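You operate a simulated robot arm through the tools that you are given. There is no shell and no other tool. Be economical: measure what you need, move in short steps, check, and stop when the job is done.

You run a simulated robot arm. Do the job below in one go: nothing can be reset, and whatever is moved stays where it is left.

Task
Clamp the square block, brush paste over its top, then free it.
Fine: paste from the flat tin; the brush goes back on its rest.
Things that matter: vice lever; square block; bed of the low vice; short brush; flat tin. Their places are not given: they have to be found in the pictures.

It is judged by the outcome, as a careful person would: the job done as asked, and still so three seconds after it is handed in. It fails if anything else is knocked over, pushed out of place, dropped, spilled or broken.

Robot
A 6-joint arm with a two-finger parallel gripper, fixed in place. Base frame: the origin is at the foot of the arm, x ahead of it, y to its left, z up; the work surface is at about z = 4. Lengths are in mm, angles in degrees, forces in N, time in s.
With the tool pointing down near the work surface it reaches from about 140 to 580 mm from the base axis. Its first joint turns from -66.0 to 66.0 degrees. Payload 2.1 kg.
The TCP is the grasp point between the finger pads, 30 mm short of the fingertips. In the tool frame z runs along the fingers and y along their closing line. The gripper opens to 94 mm. The fingers are 28 mm wide and 10 mm thick; the gripper's body (50 by 96 mm) begins 55 mm behind the TCP.
Orientation is that of the tool frame in the base frame, as [roll, pitch, yaw] about the fixed x, y, z axes, in that order (R = Rz(yaw) Ry(pitch) Rx(roll)). With the fingers straight down and closing along the base's y, the tool's x points along the base's -x, its y along +y and its z along -z.

Tools
- The arm moves only by the tool servo_tool. Its argument "motion" is a list of rows, each an object (a shift or turn left out is 0, a gripper value left out holds the last) with "angular": the turn, a rotation vector about the base's x, y, z in degrees, a list of three; "slide": the shift along the base's x, y, z in mm, a list of three; "gripper": the opening in per cent of the stroke, from 0 (shut) to 100 (fully open). In form: [{"angular": [wx, wy, wz], "slide": [x, y, z], "gripper": gripper}, ...]. A call has 1 to 10 rows; each row shifts and turns the commanded pose from where the row before left it. Each row takes 0.2 s and may step no farther than 50 mm and 8.6 degrees from the row before; otherwise, or with a gripper value out of range, the whole call is refused. Where a pose cannot be reached the arm comes as near as it can. A force on the tool above 40 N (or 10 N above the force at the start of the call, whichever is more), or a blocked arm, ends the call early, and 0.2 s more pass. The fingers move at their own pace (about 72 mm/s each) and stop on an object; they squeeze with about 36 N. The grip force told is the motor's: it shows also when the fingers shut on nothing. Time passes only in rows, and 0.2 s behind the last, so rows that do not move let the fingers close. The reply holds the time, the measured pose of the TCP, the force on the tool along the base axes, the opening and the grip force, in the units named above and with some noise, and new pictures: "pictures" is both (left out), scene, wrist or none.
- Cameras (640 x 400 px; columns grow to the right, rows downward): "scene" is fixed at [65.9, -378.5, 495.1]; the picture's right is [0.68, -0.73, 0.00], its down [-0.34, -0.32, -0.88] and it looks along [0.65, 0.60, -0.47] (base axes); focal length 286 px, centre (320, 200). "wrist" rides on the gripper at [-37, 0, -58] in the tool frame; the picture's right is [0.00, -1.00, 0.00], its down [0.97, 0.00, -0.24] and it looks along [0.24, 0.00, 0.97] (tool axes); focal length 218 px, centre (320, 200).
- locate(camera, pixels): for up to 12 pixels [column, row] of the newest picture of that camera ("zoom" is the newest enlarged one), the place [x, y, z] in the base frame of the surface seen there, good to about 2 mm. It takes no simulated time.
- inspect(camera, box): a new picture of the part [left, top, right, bottom] of that camera's present view, enlarged. It takes no simulated time.
- sign_off(): hands the job in; it is judged then, once.

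Work in short steps. Measure before you move; look again where a grasp or a placing could have gone wrong, and mend it. You have 80 turns and 120 pictures in all, those below and enlarged ones among them. Open the gripper and draw the arm clear of the work before you hand the job in, unless the task says otherwise; then end with one line.

The tools are called after "Call:" by a JSON object that holds its "op" and its "data". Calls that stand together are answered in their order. servo_tool: Moves the arm, as the interface text tells. Its arguments: {"type":"object","properties":{"motion":{"type":"array","items":{"type":"object","properties":{"angular":{"type":"array","items":{"type":"number"}},"slide":{"type":"array","items":{"type":"number"}},"gripper":{"type":"number"}}}},"pictures":{"type":"string","enum":["both","scene","wrist","none"]}},"required":["motion"]} The other tools are called the same way: locate (camera, pixels) gives the place of the surface under pixels of a picture; inspect (camera, box) takes an enlarged picture of a part of a camera's view; sign_off () hands the job in.

At the start:

```text
t: 0.0
tcp_pos: [287.7, 15.9, 381.8]
orientation: [-180.0, 0.1, -180.0]
wrist_force: [0.7, 0.6, -1.5]
finger_gap: 93.9
grip_force: 0.1
```

scene: 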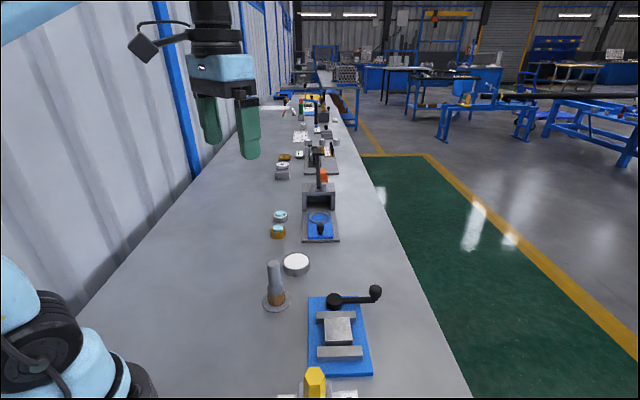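
wrist: 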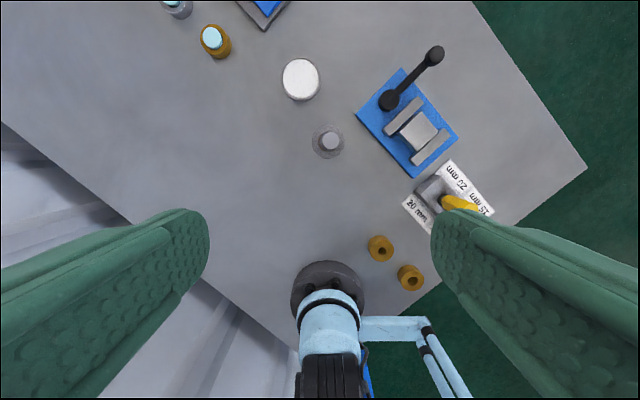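

The vice with the block is at scene (340,330), a brush-like item stands at (275,285), and a white tin is at (296,264). I'll enlarge both views to identify them.

Call:
{"op": "inspect", "data": {"camera": "scene", "box": [230, 240, 400, 400]}}

Call:
{"op": "inspect", "data": {"camera": "wrist", "box": [270, 30, 510, 230]}}

Call:
{"op": "inspect", "data": {"camera": "scene", "box": [240, 80, 380, 250]}}

Call:
{"op": "locate", "data": {"camera": "wrist", "pixels": [[300, 78], [329, 142], [435, 55], [388, 100], [418, 130], [403, 117], [431, 146], [408, 70], [458, 140], [415, 178], [357, 115], [455, 202]]}}

```text
2.50 times, centred on (315, 320) of scene
```

zoom: 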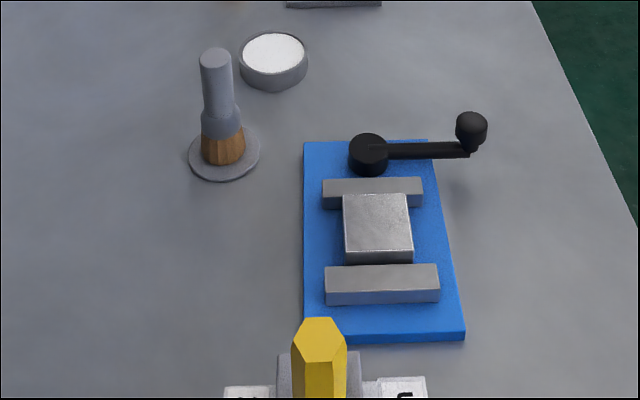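

```text
2.00 times, centred on (390, 130) of wrist
```

zoom: 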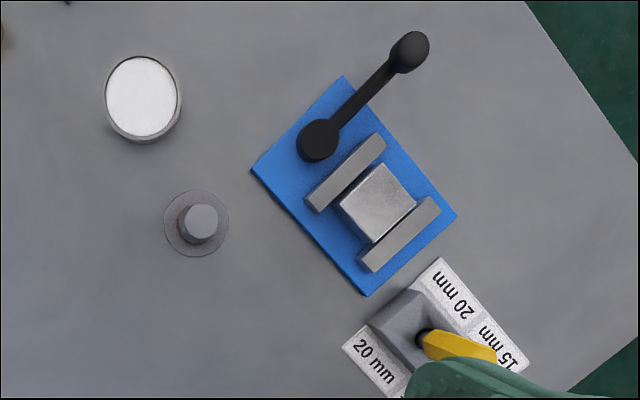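

```text
2.35 times, centred on (310, 165) of scene
```

zoom: 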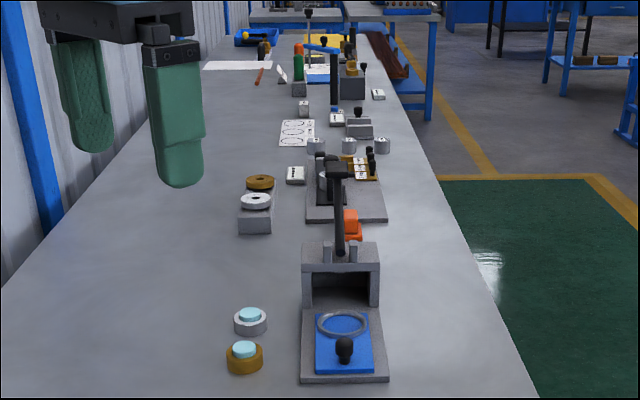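

```text
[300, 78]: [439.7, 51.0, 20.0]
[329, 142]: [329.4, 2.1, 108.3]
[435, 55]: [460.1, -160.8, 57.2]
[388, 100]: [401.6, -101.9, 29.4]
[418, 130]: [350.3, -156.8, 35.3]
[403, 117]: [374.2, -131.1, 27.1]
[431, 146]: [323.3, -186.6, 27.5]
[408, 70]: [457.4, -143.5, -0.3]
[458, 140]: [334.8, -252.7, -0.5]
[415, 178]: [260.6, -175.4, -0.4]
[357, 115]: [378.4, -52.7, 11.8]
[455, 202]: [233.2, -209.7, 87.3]
```

The standing brush is near (329,2) with its top at z≈108. The tin is at (440,51), and the vice has its lever pivot near (402,-102) and knob near (460,-161). I'll move the wrist camera over the vice for a closer measurement.

Call:
{"op": "servo_tool", "data": {"motion": [{"slide": [23, -31, -26]}, {"slide": [23, -31, -26]}, {"slide": [23, -31, -26]}, {"slide": [23, -31, -26]}, {"slide": [23, -31, -26]}, {}], "pictures": "both"}}

```text
t: 1.4
tcp_pos: [404.4, -138.5, 251.9]
orientation: [180.0, 0.1, -180.0]
wrist_force: [0.6, 0.6, -0.2]
finger_gap: 94.0
grip_force: 0.0
```

scene: 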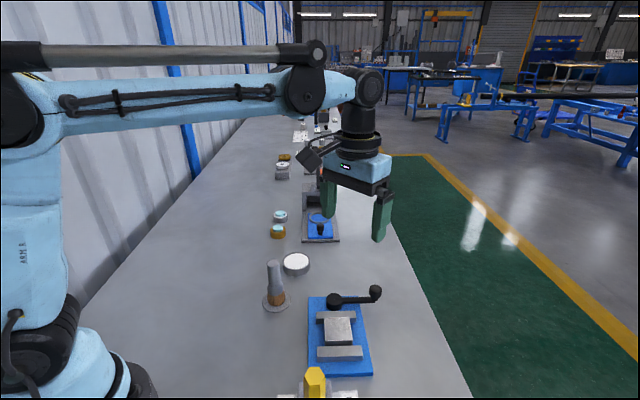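
wrist: 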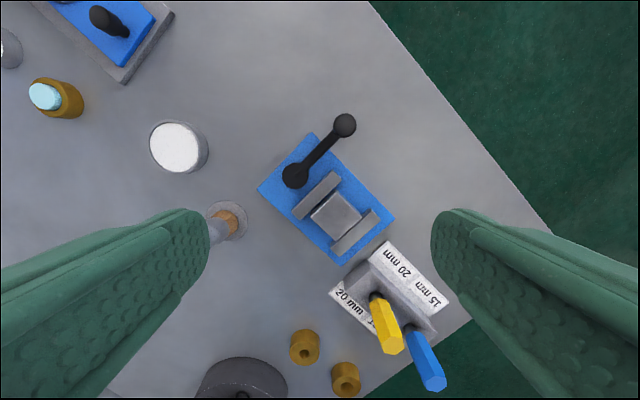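

The view is clear. I'll enlarge the vice and measure its parts.

Call:
{"op": "inspect", "data": {"camera": "wrist", "box": [240, 100, 420, 270]}}

Call:
{"op": "locate", "data": {"camera": "wrist", "pixels": [[345, 125], [295, 175], [312, 158], [337, 215], [333, 193], [361, 214], [336, 239], [311, 216], [337, 174], [295, 214], [376, 215], [335, 252]]}}

Call:
{"op": "locate", "data": {"camera": "wrist", "pixels": [[174, 147], [150, 147], [199, 147], [174, 122], [174, 172], [312, 133], [258, 188], [395, 219], [341, 265], [320, 151], [242, 212], [320, 240]]}}

```text
2.35 times, centred on (330, 185) of wrist
```

zoom: 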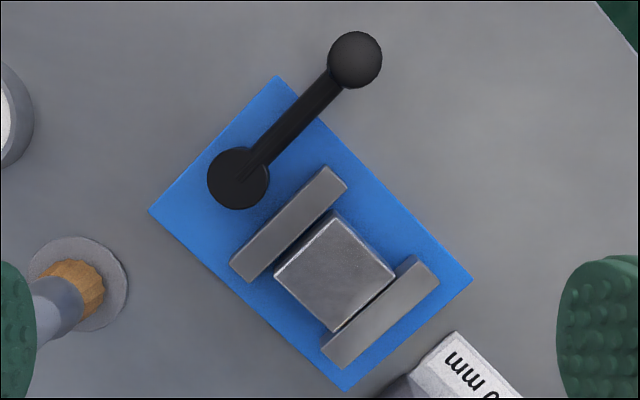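

```text
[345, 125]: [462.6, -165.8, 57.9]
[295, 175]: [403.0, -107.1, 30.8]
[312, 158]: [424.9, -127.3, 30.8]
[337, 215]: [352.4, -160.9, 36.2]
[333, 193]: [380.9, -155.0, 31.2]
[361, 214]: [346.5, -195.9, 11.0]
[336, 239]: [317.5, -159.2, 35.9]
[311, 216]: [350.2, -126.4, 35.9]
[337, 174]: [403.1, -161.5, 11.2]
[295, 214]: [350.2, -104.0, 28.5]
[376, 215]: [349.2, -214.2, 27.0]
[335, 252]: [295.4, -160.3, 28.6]
```

```text
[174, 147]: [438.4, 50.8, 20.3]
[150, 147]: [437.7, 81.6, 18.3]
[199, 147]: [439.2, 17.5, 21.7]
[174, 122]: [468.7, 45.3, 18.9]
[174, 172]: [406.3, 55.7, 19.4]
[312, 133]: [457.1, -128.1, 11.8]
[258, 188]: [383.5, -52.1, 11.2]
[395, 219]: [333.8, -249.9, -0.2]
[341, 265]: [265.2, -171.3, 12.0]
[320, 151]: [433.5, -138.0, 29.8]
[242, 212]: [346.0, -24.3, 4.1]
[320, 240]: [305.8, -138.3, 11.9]
```

I need block corners and jaw faces, so I'll measure in the enlarged picture.

Call:
{"op": "locate", "data": {"camera": "zoom", "pixels": [[334, 222], [390, 270], [338, 326], [279, 272], [328, 170], [343, 188], [237, 262], [252, 277], [413, 260], [434, 276], [326, 345], [340, 364]]}}

Call:
{"op": "locate", "data": {"camera": "zoom", "pixels": [[355, 58], [332, 58], [378, 58], [355, 36], [355, 82], [238, 178], [290, 122], [300, 130], [210, 180], [100, 250], [122, 290], [75, 270]]}}

```text
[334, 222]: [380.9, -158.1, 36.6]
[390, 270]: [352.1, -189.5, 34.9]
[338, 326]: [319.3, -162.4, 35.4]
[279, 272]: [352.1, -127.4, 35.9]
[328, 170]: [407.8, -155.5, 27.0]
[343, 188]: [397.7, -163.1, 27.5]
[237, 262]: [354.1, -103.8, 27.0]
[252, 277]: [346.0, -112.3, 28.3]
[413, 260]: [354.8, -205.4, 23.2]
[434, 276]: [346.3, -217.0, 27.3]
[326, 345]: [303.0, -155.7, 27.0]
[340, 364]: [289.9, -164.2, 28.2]
```

```text
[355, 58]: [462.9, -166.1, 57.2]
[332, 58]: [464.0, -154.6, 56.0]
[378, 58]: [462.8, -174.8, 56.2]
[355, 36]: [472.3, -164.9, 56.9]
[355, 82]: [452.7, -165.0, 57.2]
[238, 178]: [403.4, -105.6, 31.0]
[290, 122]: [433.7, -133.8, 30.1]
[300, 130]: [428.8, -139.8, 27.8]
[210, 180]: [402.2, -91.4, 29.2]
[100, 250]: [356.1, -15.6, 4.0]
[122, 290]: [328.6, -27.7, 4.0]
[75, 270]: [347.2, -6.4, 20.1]
```

The knob centre is at about (463,-166), top z≈57, and the pivot is at (403,-106), so the lever radius is about 84 at -45°. The bar (z≈30) can't pass over the block (z≈36), so clamping should be a counter-clockwise swing. I'll rotate the gripper -45° and go above the knob.

Call:
{"op": "servo_tool", "data": {"motion": [{"slide": [9.8, -4.6, -22], "angular": [0, 0, -7.5], "gripper": 55}, {"slide": [9.8, -4.6, -22], "angular": [0, 0, -7.5]}, {"slide": [9.8, -4.6, -22], "angular": [0, 0, -7.5]}, {"slide": [9.8, -4.6, -22], "angular": [0, 0, -7.5]}, {"slide": [9.8, -4.6, -22], "angular": [0, 0, -7.5]}, {"slide": [9.6, -4.5, -22], "angular": [0, 0, -7.5]}, {}]}}

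```text
t: 3.0
tcp_pos: [460.7, -167.0, 120.1]
orientation: [-179.9, 0.0, 134.9]
wrist_force: [0.2, 0.2, -0.2]
finger_gap: 51.7
grip_force: 0.1
```

scene: 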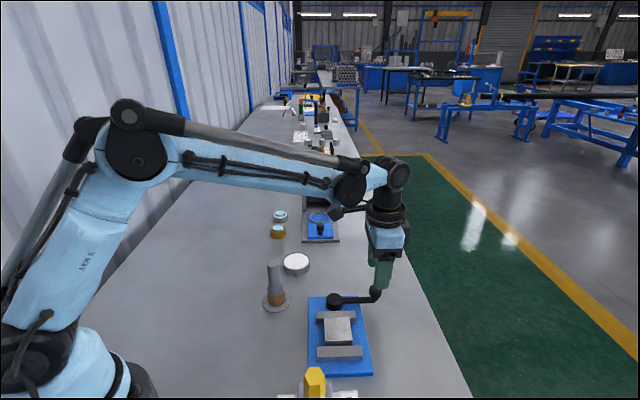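
wrist: 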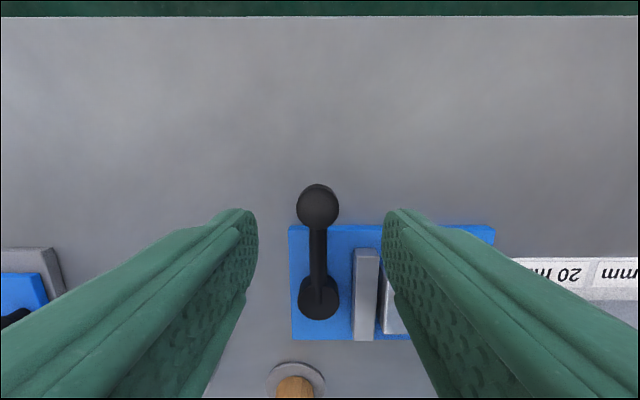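

The knob at (318,206) is centred between the fingers. I'll descend to z≈54 and close on it.

Call:
{"op": "servo_tool", "data": {"motion": [{"slide": [1, 0.5, -22]}, {"slide": [1, 0.5, -22]}, {"slide": [0, 0, -22]}, {}, {"gripper": 0}, {}, {}, {}]}}

```text
t: 4.8
tcp_pos: [463.3, -164.4, 54.3]
orientation: [-179.9, 0.0, 135.0]
wrist_force: [1.0, -1.7, -9.0]
finger_gap: 25.4
grip_force: 44.6
```

scene: 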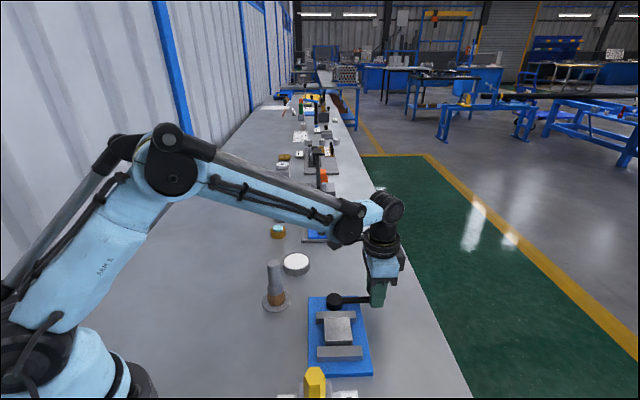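
wrist: 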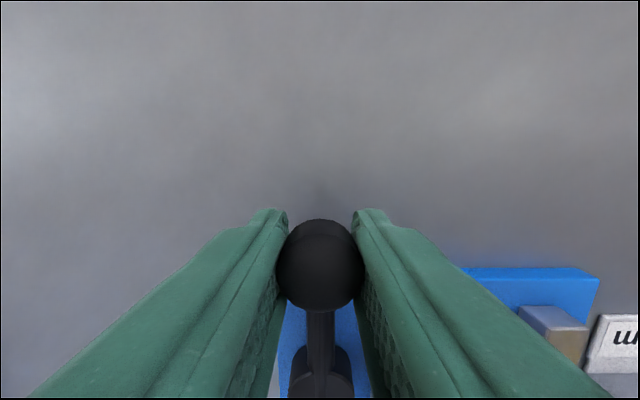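

Knob gripped (gap 25). I'll swing counter-clockwise about (403,-106) in 8° steps, two at first, to feel the resistance.

Call:
{"op": "servo_tool", "data": {"motion": [{"slide": [7.7, 8.8, 0], "angular": [0, 0, 8]}, {"slide": [6.4, 9.9, 0], "angular": [0, 0, 8]}, {}], "pictures": "both"}}

```text
t: 5.6
tcp_pos: [477.6, -146.7, 53.7]
orientation: [-180.0, -0.1, 151.2]
wrist_force: [-5.7, 2.2, -11.8]
finger_gap: 25.2
grip_force: 44.9
```

scene: 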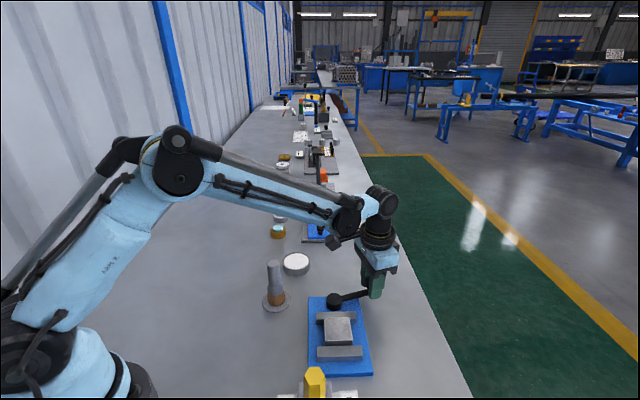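
wrist: 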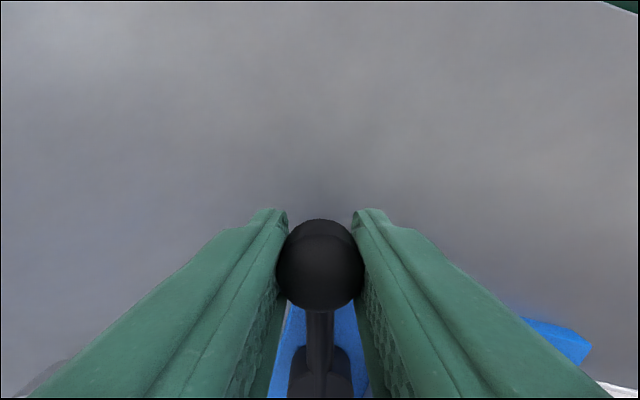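

The lever follows freely. I'll continue four more steps.

Call:
{"op": "servo_tool", "data": {"motion": [{"slide": [4.9, 10.6, 0], "angular": [0, 0, 8]}, {"slide": [3.4, 11.2, 0], "angular": [0, 0, 8]}, {"slide": [1.9, 11.6, 0], "angular": [0, 0, 8]}, {"slide": [0.2, 11.7, 0], "angular": [0, 0, 8]}, {}], "pictures": "scene"}}

Call:
{"op": "inspect", "data": {"camera": "scene", "box": [270, 260, 420, 390]}}

```text
t: 6.8
tcp_pos: [488.1, -101.4, 53.6]
orientation: [180.0, -0.2, -176.7]
wrist_force: [-16.1, -2.8, -7.6]
finger_gap: 25.4
grip_force: 45.2
```

scene: 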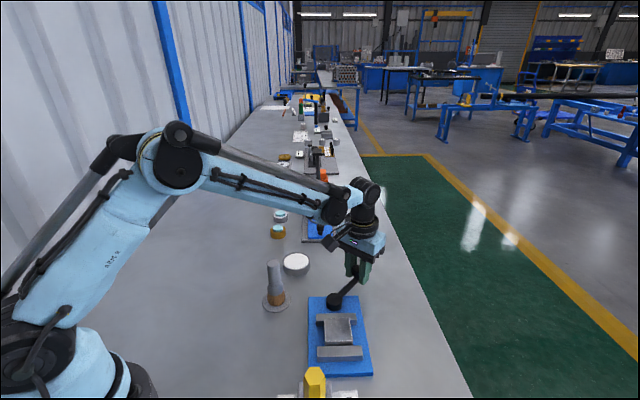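

```text
3.08 times, centred on (345, 325) of scene
```

zoom: 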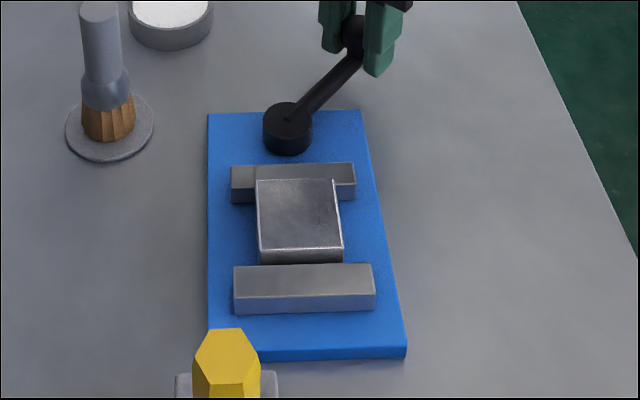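

The far jaw is moving toward the block as the lever turns, so the direction is right. There's 16 N of radial pull, so I'll reduce the radius by about 2 mm and continue.

Call:
{"op": "servo_tool", "data": {"motion": [{"slide": [-3.4, 11.2, 0], "angular": [0, 0, 8]}, {"slide": [-3.0, 11.1, 0], "angular": [0, 0, 8]}, {"slide": [-4.4, 10.5, 0], "angular": [0, 0, 8]}, {"slide": [-5.9, 9.8, 0], "angular": [0, 0, 8]}, {}], "pictures": "scene"}}

Call:
{"op": "inspect", "data": {"camera": "scene", "box": [270, 260, 420, 390]}}

```text
t: 8.0
tcp_pos: [472.7, -59.3, 53.1]
orientation: [-179.9, 0.3, -144.8]
wrist_force: [28.8, 9.8, -9.9]
finger_gap: 25.5
grip_force: 45.6
```

scene: 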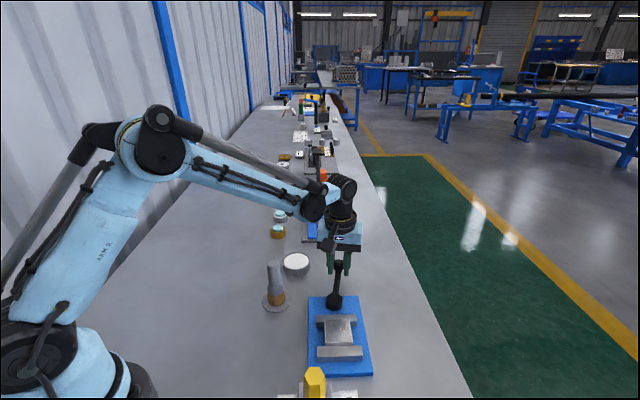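

```text
3.08 times, centred on (345, 325) of scene
```

zoom: 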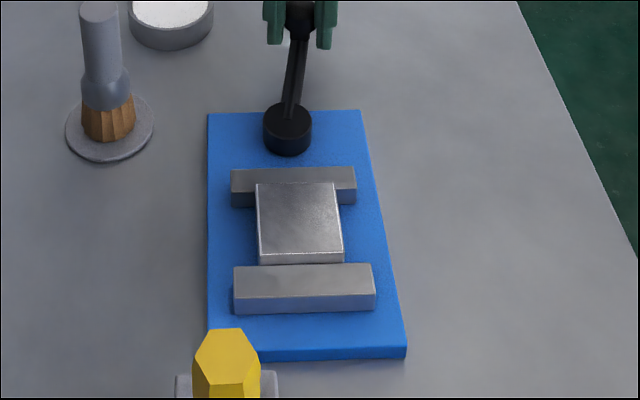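

Radial force is now outward at 29 N, so the true radius is about 83.3. The block has nearly reached the near jaw; I'll correct the radius and continue stepwise.

Call:
{"op": "servo_tool", "data": {"motion": [{"slide": [-6.3, 9.8, 0], "angular": [0, 0, 8]}, {"slide": [-8.5, 7.9, 0], "angular": [0, 0, 8]}, {}], "pictures": "none"}}

Call:
{"op": "inspect", "data": {"camera": "scene", "box": [270, 260, 420, 390]}}

```text
t: 8.5
tcp_pos: [468.5, -53.0, 53.8]
orientation: [-179.0, 0.3, -136.1]
wrist_force: [17.4, -14.2, -6.0]
finger_gap: 25.8
grip_force: 44.7
stopped in row 2: the force on the tool passed its limit (the readings are from after the stop); the commanded pose is now the measured one
```

```text
3.08 times, centred on (345, 325) of scene
```

zoom: 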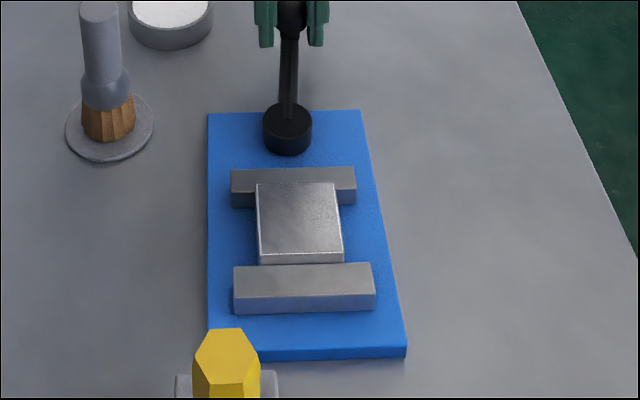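

The stop came from tangential resistance near 40°, so the jaw is probably biting on the block. I'll press a little further to see whether it seats.

Call:
{"op": "servo_tool", "data": {"motion": [{"slide": [-1.5, 2, 0], "angular": [0, 0, 2]}, {"slide": [-2, 2, 0], "angular": [0, 0, 2]}, {}], "pictures": "both"}}

Call:
{"op": "inspect", "data": {"camera": "scene", "box": [300, 290, 380, 370]}}

```text
t: 9.2
tcp_pos: [466.1, -52.0, 52.4]
orientation: [-178.5, 0.4, -132.2]
wrist_force: [24.6, -20.0, -8.8]
finger_gap: 25.8
grip_force: 44.6
stopped in row 3: the force on the tool passed its limit (the readings are from after the stop); the commanded pose is now the measured one
```

scene: 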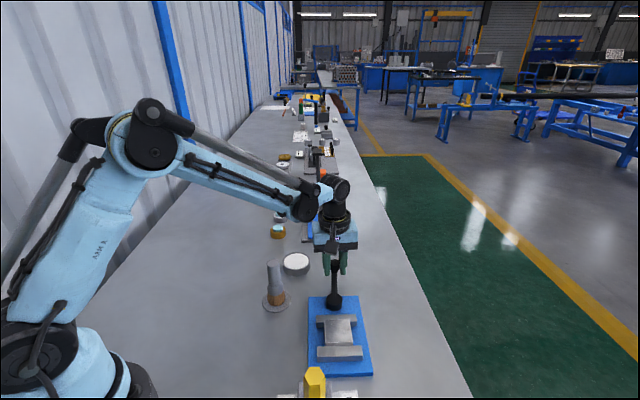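
wrist: 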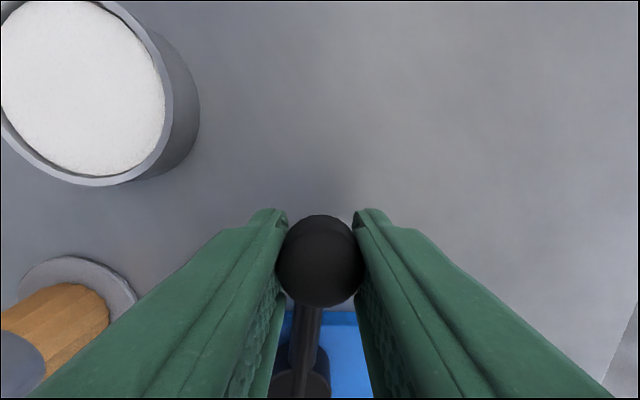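

```text
5.00 times, centred on (340, 330) of scene
```

zoom: 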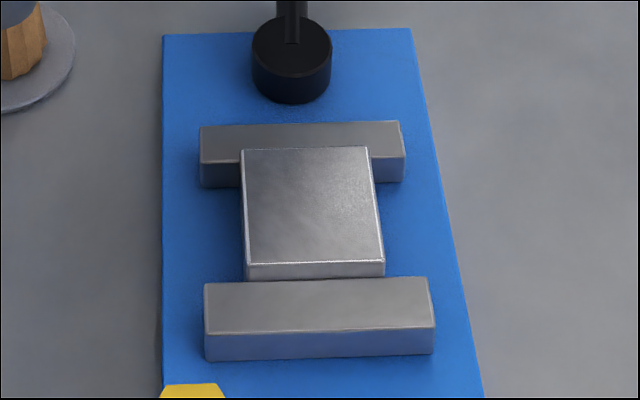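

The lever is firmly stopped at about 41°. I'll open the fingers, rise clear and check whether the lever stays and the block is gripped.

Call:
{"op": "servo_tool", "data": {"motion": [{"slide": [0.5, -0.5, 0]}, {"gripper": 50}, {}, {"slide": [0, 0, 30]}, {"slide": [0, 0, 40]}, {"slide": [0, 0, 40]}, {}]}}

Call:
{"op": "inspect", "data": {"camera": "scene", "box": [300, 280, 380, 370]}}

Call:
{"op": "locate", "data": {"camera": "zoom", "pixels": [[248, 180], [370, 178], [248, 289], [378, 288], [305, 305], [218, 312], [420, 308], [290, 165], [235, 185], [385, 180], [305, 292], [305, 308]]}}

```text
t: 10.8
tcp_pos: [463.6, -49.4, 164.3]
orientation: [-179.1, 0.5, -132.1]
wrist_force: [-0.3, 0.1, -0.6]
finger_gap: 47.2
grip_force: 0.1
```

scene: 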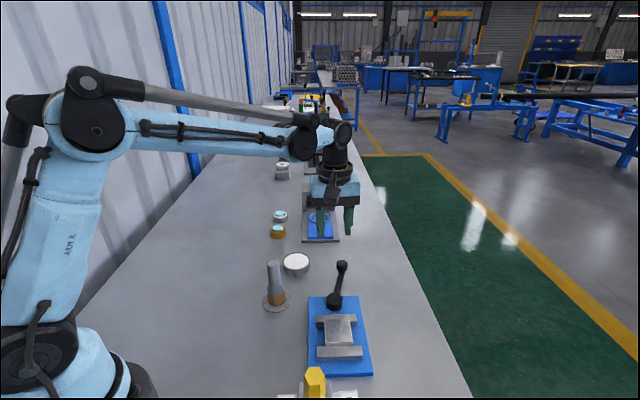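
wrist: 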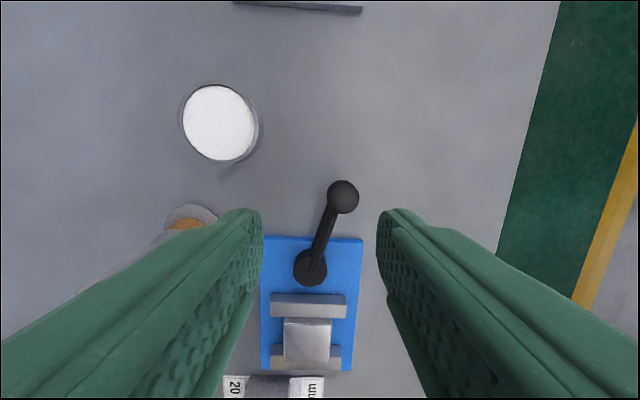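

```text
4.44 times, centred on (340, 325) of scene
```

zoom: 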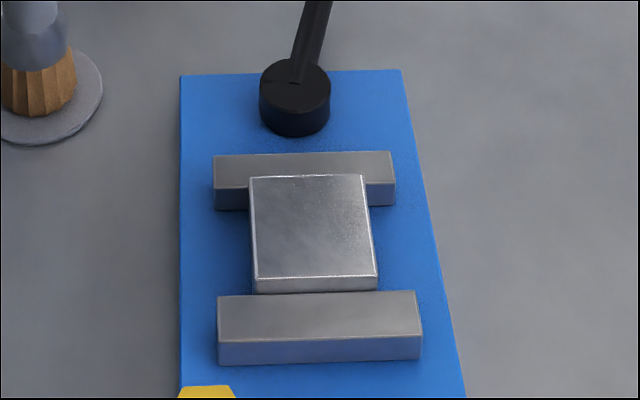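

```text
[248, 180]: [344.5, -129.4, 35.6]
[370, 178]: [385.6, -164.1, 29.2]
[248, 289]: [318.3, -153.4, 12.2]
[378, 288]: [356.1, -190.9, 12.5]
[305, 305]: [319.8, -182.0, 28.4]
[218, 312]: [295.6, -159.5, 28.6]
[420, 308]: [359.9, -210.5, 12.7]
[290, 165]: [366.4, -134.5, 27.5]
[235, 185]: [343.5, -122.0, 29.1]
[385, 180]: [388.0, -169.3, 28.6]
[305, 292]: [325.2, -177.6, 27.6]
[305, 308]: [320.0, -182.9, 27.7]
```

The lever appears to have moved a little after release, so I'll measure the knob and jaws.

Call:
{"op": "locate", "data": {"camera": "wrist", "pixels": [[342, 196], [310, 265], [272, 306], [345, 306], [284, 322], [330, 322], [308, 365], [308, 342], [308, 306]]}}

Call:
{"op": "inspect", "data": {"camera": "wrist", "box": [240, 230, 390, 390]}}

```text
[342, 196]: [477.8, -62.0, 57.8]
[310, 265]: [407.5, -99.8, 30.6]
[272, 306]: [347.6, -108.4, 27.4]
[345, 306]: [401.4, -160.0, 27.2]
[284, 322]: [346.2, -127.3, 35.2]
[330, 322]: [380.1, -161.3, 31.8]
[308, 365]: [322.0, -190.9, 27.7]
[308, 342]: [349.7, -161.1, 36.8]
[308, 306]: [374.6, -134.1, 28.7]
```

```text
2.50 times, centred on (315, 310) of wrist
```

zoom: 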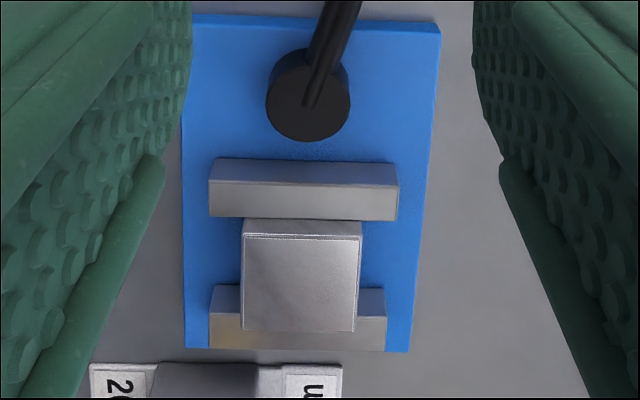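

The knob now reads (478,-62), about 30°, so it sprang back roughly 10° from the stop. I'll get a view straight above to check the gaps and see whether the lever keeps creeping.

Call:
{"op": "servo_tool", "data": {"motion": [{"slide": [-28, -26, 22]}, {"slide": [-28, -26, 22]}, {"slide": [-28, -27, 22]}, {}, {}], "pictures": "wrist"}}

Call:
{"op": "inspect", "data": {"camera": "wrist", "box": [250, 110, 390, 280]}}

```text
t: 12.0
tcp_pos: [380.1, -127.2, 229.1]
orientation: [-178.9, 0.4, -132.1]
wrist_force: [0.3, 0.0, 0.6]
finger_gap: 46.9
grip_force: 0.0
```

wrist: 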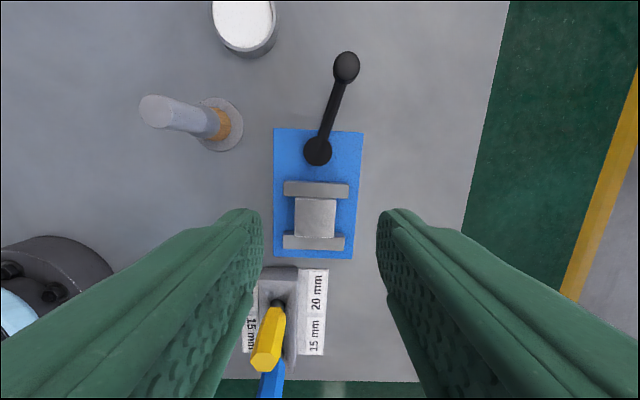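

```text
2.35 times, centred on (320, 195) of wrist
```

zoom: 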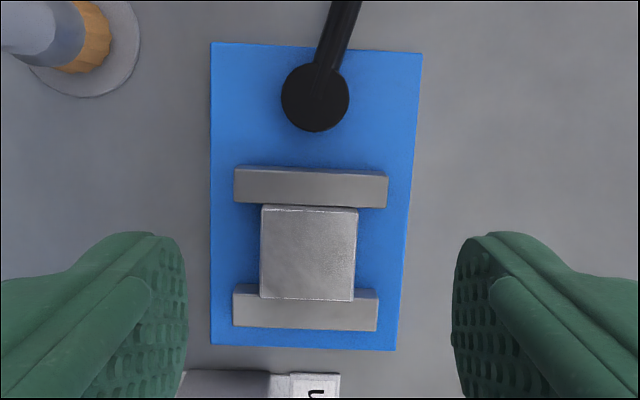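

Call:
{"op": "locate", "data": {"camera": "zoom", "pixels": [[263, 209], [354, 212], [351, 296], [263, 294], [240, 171], [238, 200], [383, 179], [382, 204], [243, 325], [373, 328], [245, 295], [366, 295]]}}

Call:
{"op": "locate", "data": {"camera": "wrist", "pixels": [[347, 65], [318, 151]]}}

```text
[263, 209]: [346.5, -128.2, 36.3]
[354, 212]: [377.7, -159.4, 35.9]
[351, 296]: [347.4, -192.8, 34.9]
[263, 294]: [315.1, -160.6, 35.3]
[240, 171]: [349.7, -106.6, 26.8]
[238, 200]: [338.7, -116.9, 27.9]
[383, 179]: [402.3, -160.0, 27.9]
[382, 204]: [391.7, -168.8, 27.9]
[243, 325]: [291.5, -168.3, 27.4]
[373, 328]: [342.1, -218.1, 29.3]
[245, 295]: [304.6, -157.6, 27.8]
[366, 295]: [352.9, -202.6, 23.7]
```

```text
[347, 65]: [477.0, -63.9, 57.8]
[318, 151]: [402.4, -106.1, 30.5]
```

The block seems to touch the lever-side jaw, but I can't tell about the near jaw. I'll zoom in on that gap.

Call:
{"op": "inspect", "data": {"camera": "scene", "box": [310, 305, 370, 365]}}

Call:
{"op": "inspect", "data": {"camera": "wrist", "box": [280, 175, 355, 255]}}

```text
6.67 times, centred on (340, 335) of scene
```

zoom: 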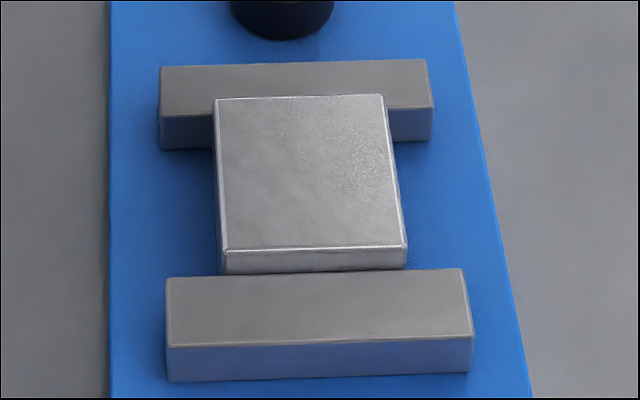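

```text
5.00 times, centred on (318, 215) of wrist
```

zoom: 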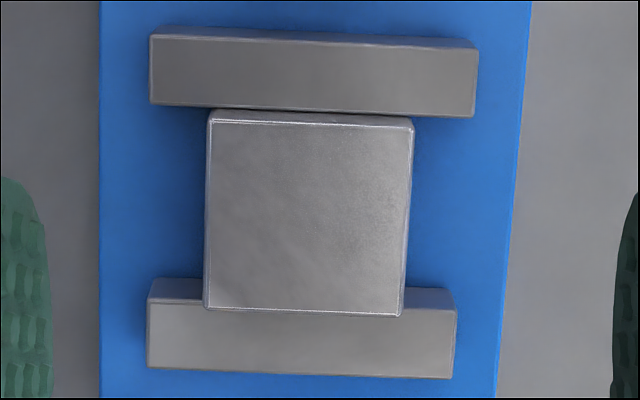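

I need a view from the other side to see the near-jaw gap. I'll move the camera past that jaw, staying well above the gauges.

Call:
{"op": "servo_tool", "data": {"motion": [{"slide": [-29, -30, -6]}, {"slide": [-29, -30, -6]}, {"slide": [-29, -30, -6]}, {"slide": [-28, -30, -6]}, {}], "pictures": "wrist"}}

Call:
{"op": "inspect", "data": {"camera": "wrist", "box": [270, 60, 370, 160]}}

```text
t: 13.2
tcp_pos: [265.1, -248.4, 204.9]
orientation: [-178.9, 0.4, -132.1]
wrist_force: [0.3, 1.0, 0.4]
finger_gap: 47.0
grip_force: 0.1
```

wrist: 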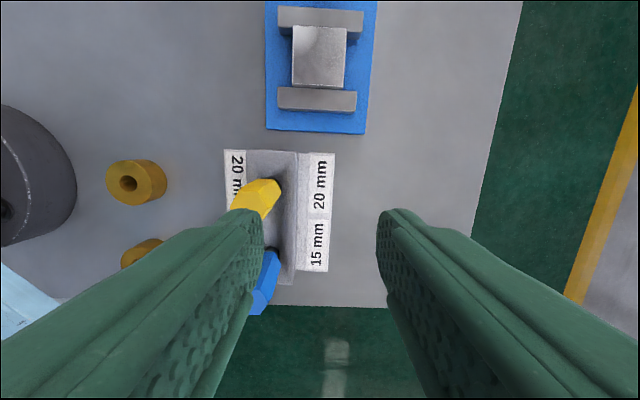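

```text
4.00 times, centred on (320, 110) of wrist
```

zoom: 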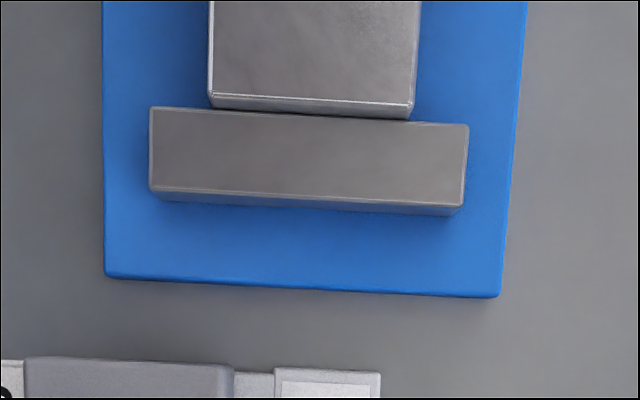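

A small gap at the near jaw looks possible, roughly 1–2 mm. I'll test it directly by gripping the block along the jaw direction, where its sides are free, and tugging gently. First I go above it and level the tool.

Call:
{"op": "servo_tool", "data": {"motion": [{"slide": [27, 29, -10], "angular": [0.44, 1.09, -2.5], "gripper": 80}, {"slide": [27, 29, -30]}, {"slide": [27.6, 30.2, -30]}, {}], "pictures": "both"}}

```text
refused: row 3 steps farther than a row can; nothing moved
```

The third row was just over the limit, so I'll split the move into four.

Call:
{"op": "servo_tool", "data": {"motion": [{"slide": [20.4, 22, -10], "angular": [0.44, 1.09, -2.5], "gripper": 80}, {"slide": [20.4, 22, -25]}, {"slide": [20.4, 22, -30]}, {"slide": [20.4, 22.2, -30]}, {}], "pictures": "both"}}

```text
t: 14.4
tcp_pos: [347.4, -160.9, 111.8]
orientation: [-179.9, -0.1, -134.7]
wrist_force: [-0.3, 0.7, -0.9]
finger_gap: 75.1
grip_force: 0.1
```

scene: 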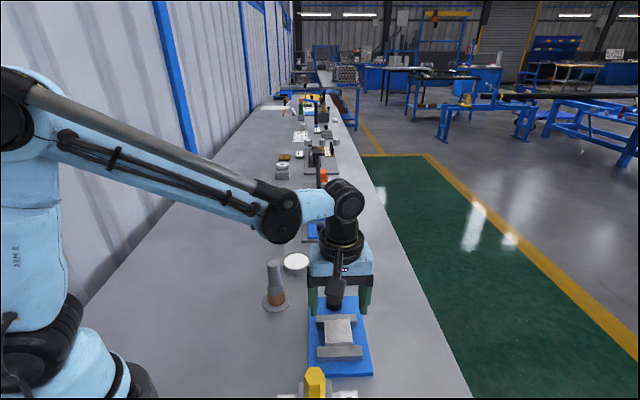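
wrist: 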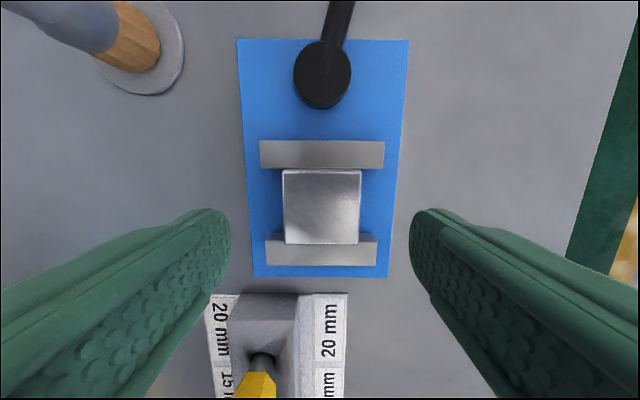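

I'm centred over the block, and this is a sharp view. I'll zoom and measure the block and jaw edges before touching anything.

Call:
{"op": "inspect", "data": {"camera": "wrist", "box": [250, 130, 394, 274]}}

Call:
{"op": "locate", "data": {"camera": "wrist", "pixels": [[320, 166], [320, 173], [320, 241], [322, 150], [270, 166], [375, 167], [270, 243], [370, 244], [285, 207], [358, 207]]}}

```text
2.78 times, centred on (322, 202) of wrist
```

zoom: 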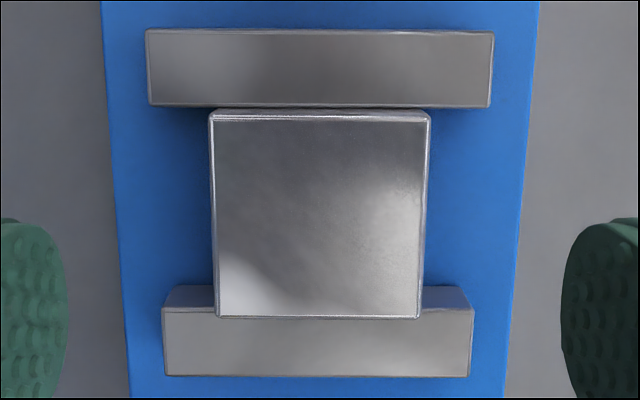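

```text
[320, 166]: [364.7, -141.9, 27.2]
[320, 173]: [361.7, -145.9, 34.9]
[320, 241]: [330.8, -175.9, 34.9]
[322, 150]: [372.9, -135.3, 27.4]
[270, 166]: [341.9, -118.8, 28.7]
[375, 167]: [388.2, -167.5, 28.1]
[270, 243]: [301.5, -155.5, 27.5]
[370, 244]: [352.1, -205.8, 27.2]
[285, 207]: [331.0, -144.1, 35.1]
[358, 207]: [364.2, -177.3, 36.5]
```

The total gap computes to about 0–2.5 mm, so it's inconclusive. I'll go on with the tug test: descend, grip the block lightly on its free sides, and read the forces.

Call:
{"op": "servo_tool", "data": {"motion": [{"slide": [-0.5, 0.5, -25]}, {"slide": [0, 0, -25]}, {"slide": [0, 0, -8]}, {"gripper": 40}, {}, {}, {}], "pictures": "both"}}

```text
t: 16.0
tcp_pos: [346.9, -159.8, 53.8]
orientation: [-180.0, -0.2, -134.7]
wrist_force: [8.1, -5.2, -1.5]
finger_gap: 49.7
grip_force: 35.7
```

scene: 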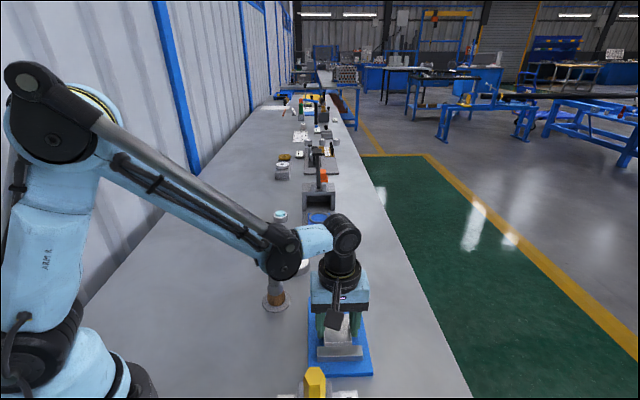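
wrist: 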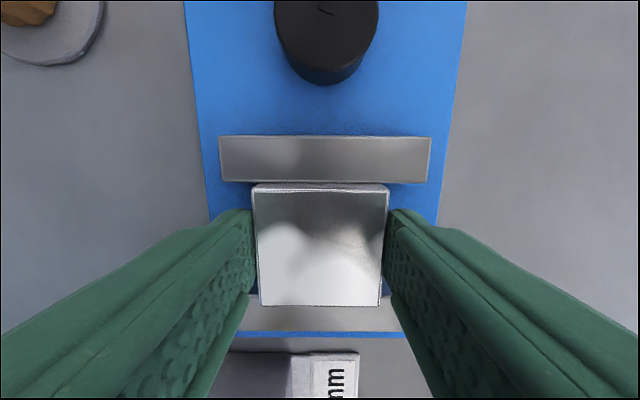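

The block is 49.7 mm wide, so the opening matches it, and it resisted about 10 N of side load without sliding. The block is clamped. I'll release it and move above the brush at (331,0).

Call:
{"op": "servo_tool", "data": {"motion": [{"gripper": 75}, {}, {"slide": [0, 0, 40]}, {"slide": [0, 0, 40]}, {"slide": [0, 0, 40]}, {"slide": [-4, 40, 10]}, {"slide": [-4, 40, 0]}, {"slide": [-4, 40, 0]}, {"slide": [-4, 40, 0]}, {}], "pictures": "both"}}

Call:
{"op": "inspect", "data": {"camera": "scene", "box": [230, 240, 390, 390]}}

```text
t: 18.2
tcp_pos: [330.6, -0.1, 184.6]
orientation: [-180.0, -0.2, -134.7]
wrist_force: [0.0, -0.7, -0.9]
finger_gap: 70.7
grip_force: 0.0
```

scene: 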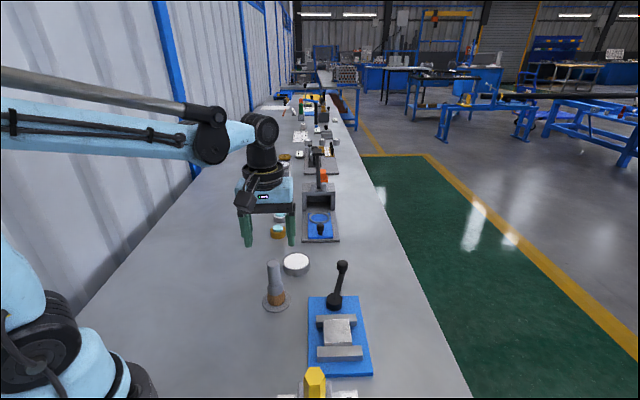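
wrist: 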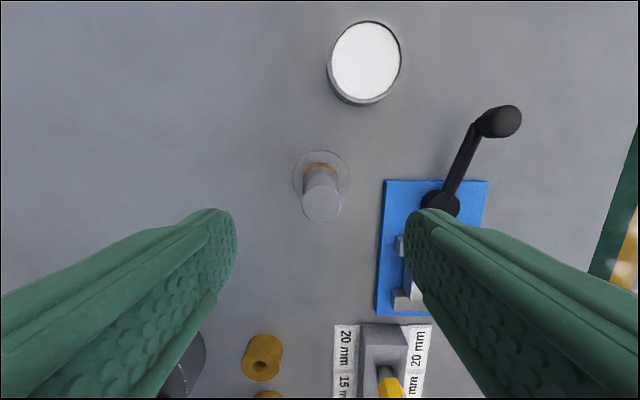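

```text
2.67 times, centred on (310, 315) of scene
```

zoom: 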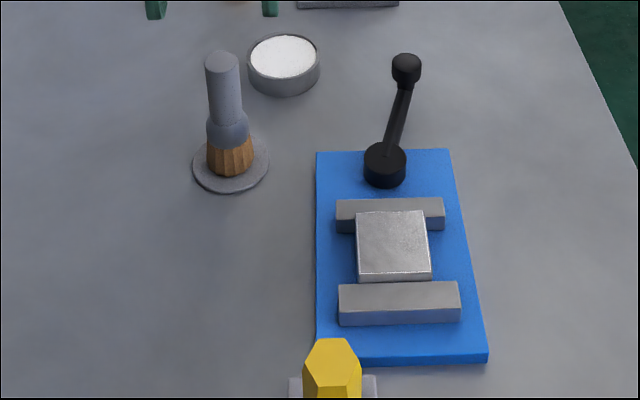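

The block stayed clamped. I'll measure the brush heights, rest, tin and paste surface.

Call:
{"op": "locate", "data": {"camera": "zoom", "pixels": [[222, 60], [225, 110], [227, 128], [229, 146], [230, 170], [230, 186], [283, 57], [283, 78], [283, 92]]}}

Call:
{"op": "locate", "data": {"camera": "wrist", "pixels": [[322, 206], [321, 185], [320, 168], [296, 180], [346, 180], [321, 153], [365, 60], [335, 60], [396, 60], [365, 25], [365, 96], [322, 221]]}}

```text
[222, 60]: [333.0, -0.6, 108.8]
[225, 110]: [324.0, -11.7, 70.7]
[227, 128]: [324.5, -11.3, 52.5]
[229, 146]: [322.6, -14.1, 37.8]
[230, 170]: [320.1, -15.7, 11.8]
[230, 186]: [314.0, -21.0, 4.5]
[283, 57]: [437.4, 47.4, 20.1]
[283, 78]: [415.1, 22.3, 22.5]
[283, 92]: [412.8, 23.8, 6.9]
```

```text
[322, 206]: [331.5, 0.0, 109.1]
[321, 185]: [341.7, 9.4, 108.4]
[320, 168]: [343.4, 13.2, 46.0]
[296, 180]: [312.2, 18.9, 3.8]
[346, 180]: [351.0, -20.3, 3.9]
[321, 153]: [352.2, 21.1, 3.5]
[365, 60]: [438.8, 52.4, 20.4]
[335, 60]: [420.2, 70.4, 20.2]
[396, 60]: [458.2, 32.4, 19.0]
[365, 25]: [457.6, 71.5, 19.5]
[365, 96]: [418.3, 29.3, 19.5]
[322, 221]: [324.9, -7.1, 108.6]
```

Brush axis is at (332,0), handle spans z≈60–109 and bristles reach down to about z=6. The tin is at (438.5,51) with paste at z≈20. I'll descend to z≈92 and grip the handle.

Call:
{"op": "servo_tool", "data": {"motion": [{"slide": [1, 0.3, -31]}, {"slide": [0, 0, -31]}, {"slide": [0, 0, -30.5]}, {"gripper": 0}, {}, {}, {}, {}], "pictures": "both"}}

```text
t: 20.0
tcp_pos: [332.6, 0.3, 90.6]
orientation: [180.0, -0.2, -134.6]
wrist_force: [-0.6, 0.3, -0.4]
finger_gap: 24.9
grip_force: 36.1
```

scene: 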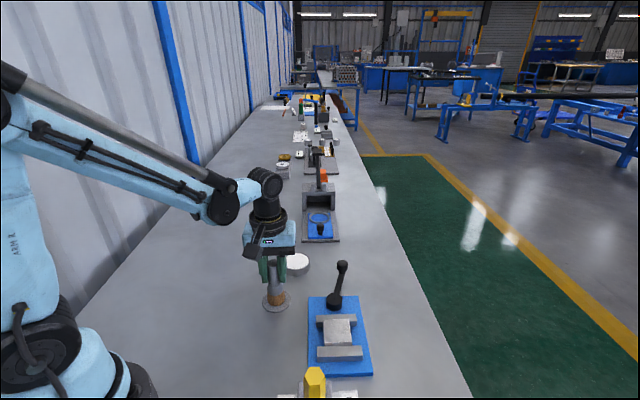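
wrist: 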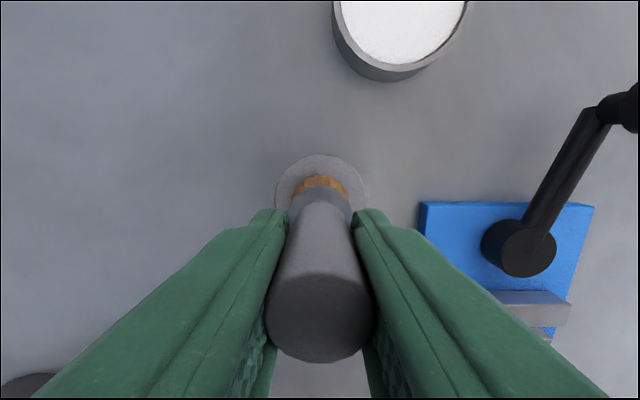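

Handle gripped (25 mm). I'll lift straight up and carry the brush above the tin.

Call:
{"op": "servo_tool", "data": {"motion": [{"slide": [0, 0, 25]}, {"slide": [0, 0, 25]}, {"slide": [35.3, 16.9, 0]}, {"slide": [35.3, 16.9, 0]}, {"slide": [35.3, 16.9, 0]}, {}], "pictures": "both"}}

Call:
{"op": "inspect", "data": {"camera": "scene", "box": [250, 190, 350, 310]}}

```text
t: 21.4
tcp_pos: [437.6, 51.3, 139.5]
orientation: [179.9, -0.1, -134.6]
wrist_force: [0.5, -0.7, -1.0]
finger_gap: 24.8
grip_force: 36.2
```

scene: 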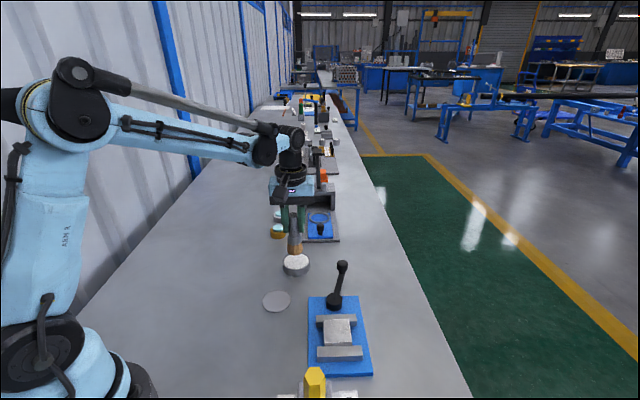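
wrist: 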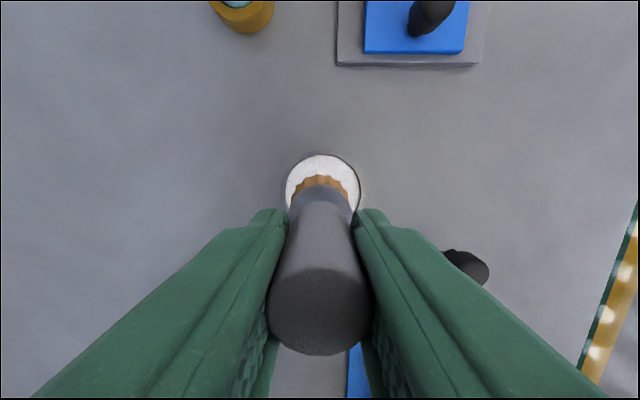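

```text
3.33 times, centred on (300, 250) of scene
```

zoom: 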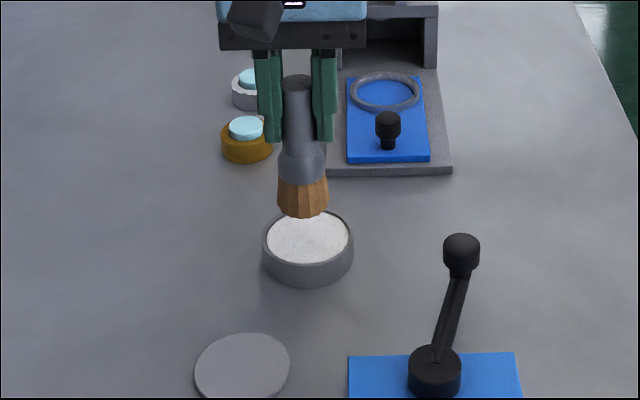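

The brush is above the tin. I'll check the brush tip and rest height in this zoom before dipping.

Call:
{"op": "locate", "data": {"camera": "zoom", "pixels": [[243, 365], [302, 214], [302, 195], [243, 336], [243, 397], [198, 367], [288, 365], [308, 235], [330, 235]]}}

Call:
{"op": "servo_tool", "data": {"motion": [{"slide": [1, -0.3, -15]}, {"slide": [0, 0, -15]}, {"slide": [0, 0, -4]}, {"slide": [0, 0, -3]}, {}], "pictures": "scene"}}

Call:
{"op": "inspect", "data": {"camera": "scene", "box": [260, 200, 340, 300]}}

```text
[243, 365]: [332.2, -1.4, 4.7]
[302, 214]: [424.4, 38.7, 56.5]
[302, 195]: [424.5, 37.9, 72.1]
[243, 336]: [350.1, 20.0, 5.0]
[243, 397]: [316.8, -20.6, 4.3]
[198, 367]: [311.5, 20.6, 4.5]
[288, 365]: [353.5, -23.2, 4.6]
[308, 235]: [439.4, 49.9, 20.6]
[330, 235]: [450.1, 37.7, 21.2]
```

```text
t: 22.3
tcp_pos: [438.8, 50.3, 105.2]
orientation: [179.9, -0.1, -134.6]
wrist_force: [-1.1, 1.0, 12.1]
finger_gap: 25.0
grip_force: 35.8
stopped in row 4: the force on the tool passed its limit (the readings are from after the stop); the commanded pose is now the measured one
```

scene: 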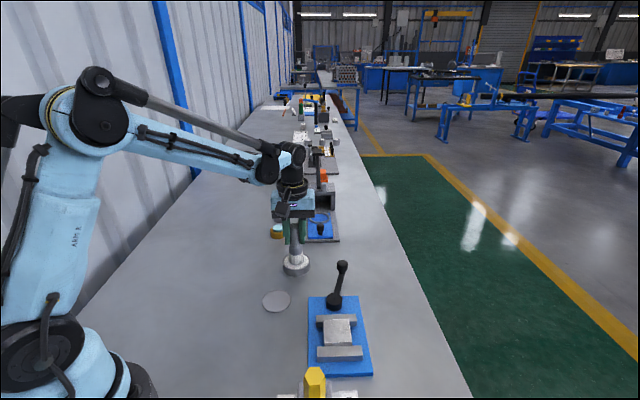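

```text
4.00 times, centred on (300, 250) of scene
```

zoom: 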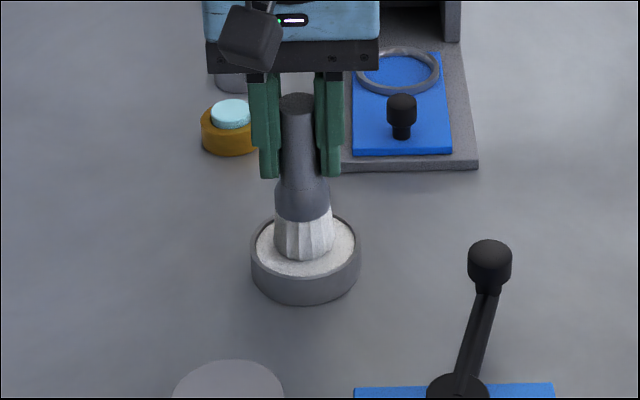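

The bristles are now white with paste, with contact at TCP z≈105, so the brush bottom is 85 below the TCP. I'll lift and carry the brush above one corner of the block.

Call:
{"op": "servo_tool", "data": {"motion": [{"slide": [0, 0, 25]}, {"slide": [0, 0, 30]}, {"slide": [-18.7, -37.8, 0]}, {"slide": [-18.7, -37.8, 0]}, {"slide": [-18.7, -37.8, 0]}, {"slide": [-18.7, -37.8, 0]}, {"slide": [-18.9, -37.9, 0]}, {}], "pictures": "both"}}

Call:
{"op": "inspect", "data": {"camera": "scene", "box": [260, 240, 390, 370]}}

```text
t: 24.1
tcp_pos: [343.5, -137.8, 158.8]
orientation: [179.9, -0.1, -134.6]
wrist_force: [0.0, 0.2, -0.8]
finger_gap: 24.9
grip_force: 35.5
```

scene: 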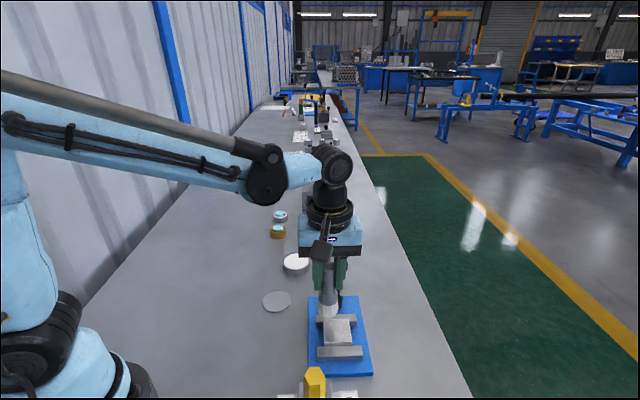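
wrist: 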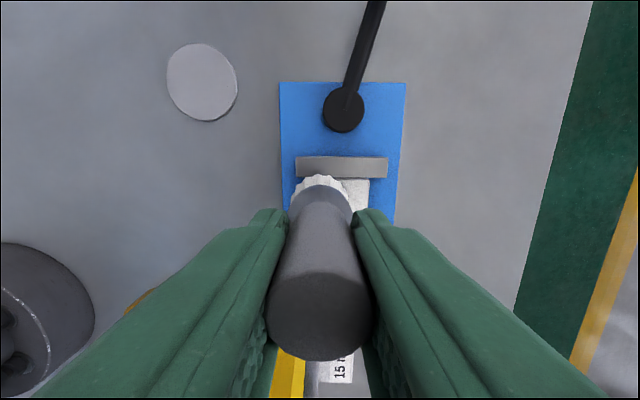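

```text
3.08 times, centred on (325, 305) of scene
```

zoom: 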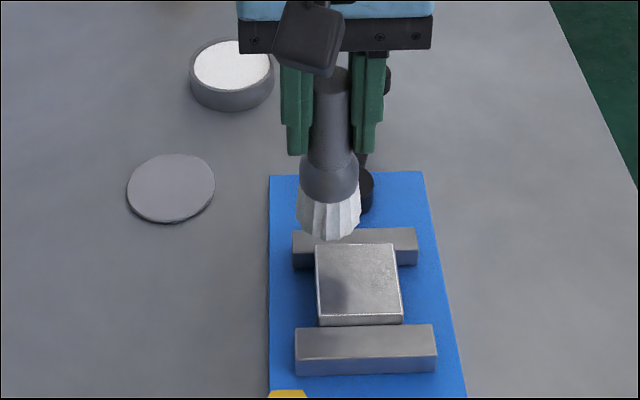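

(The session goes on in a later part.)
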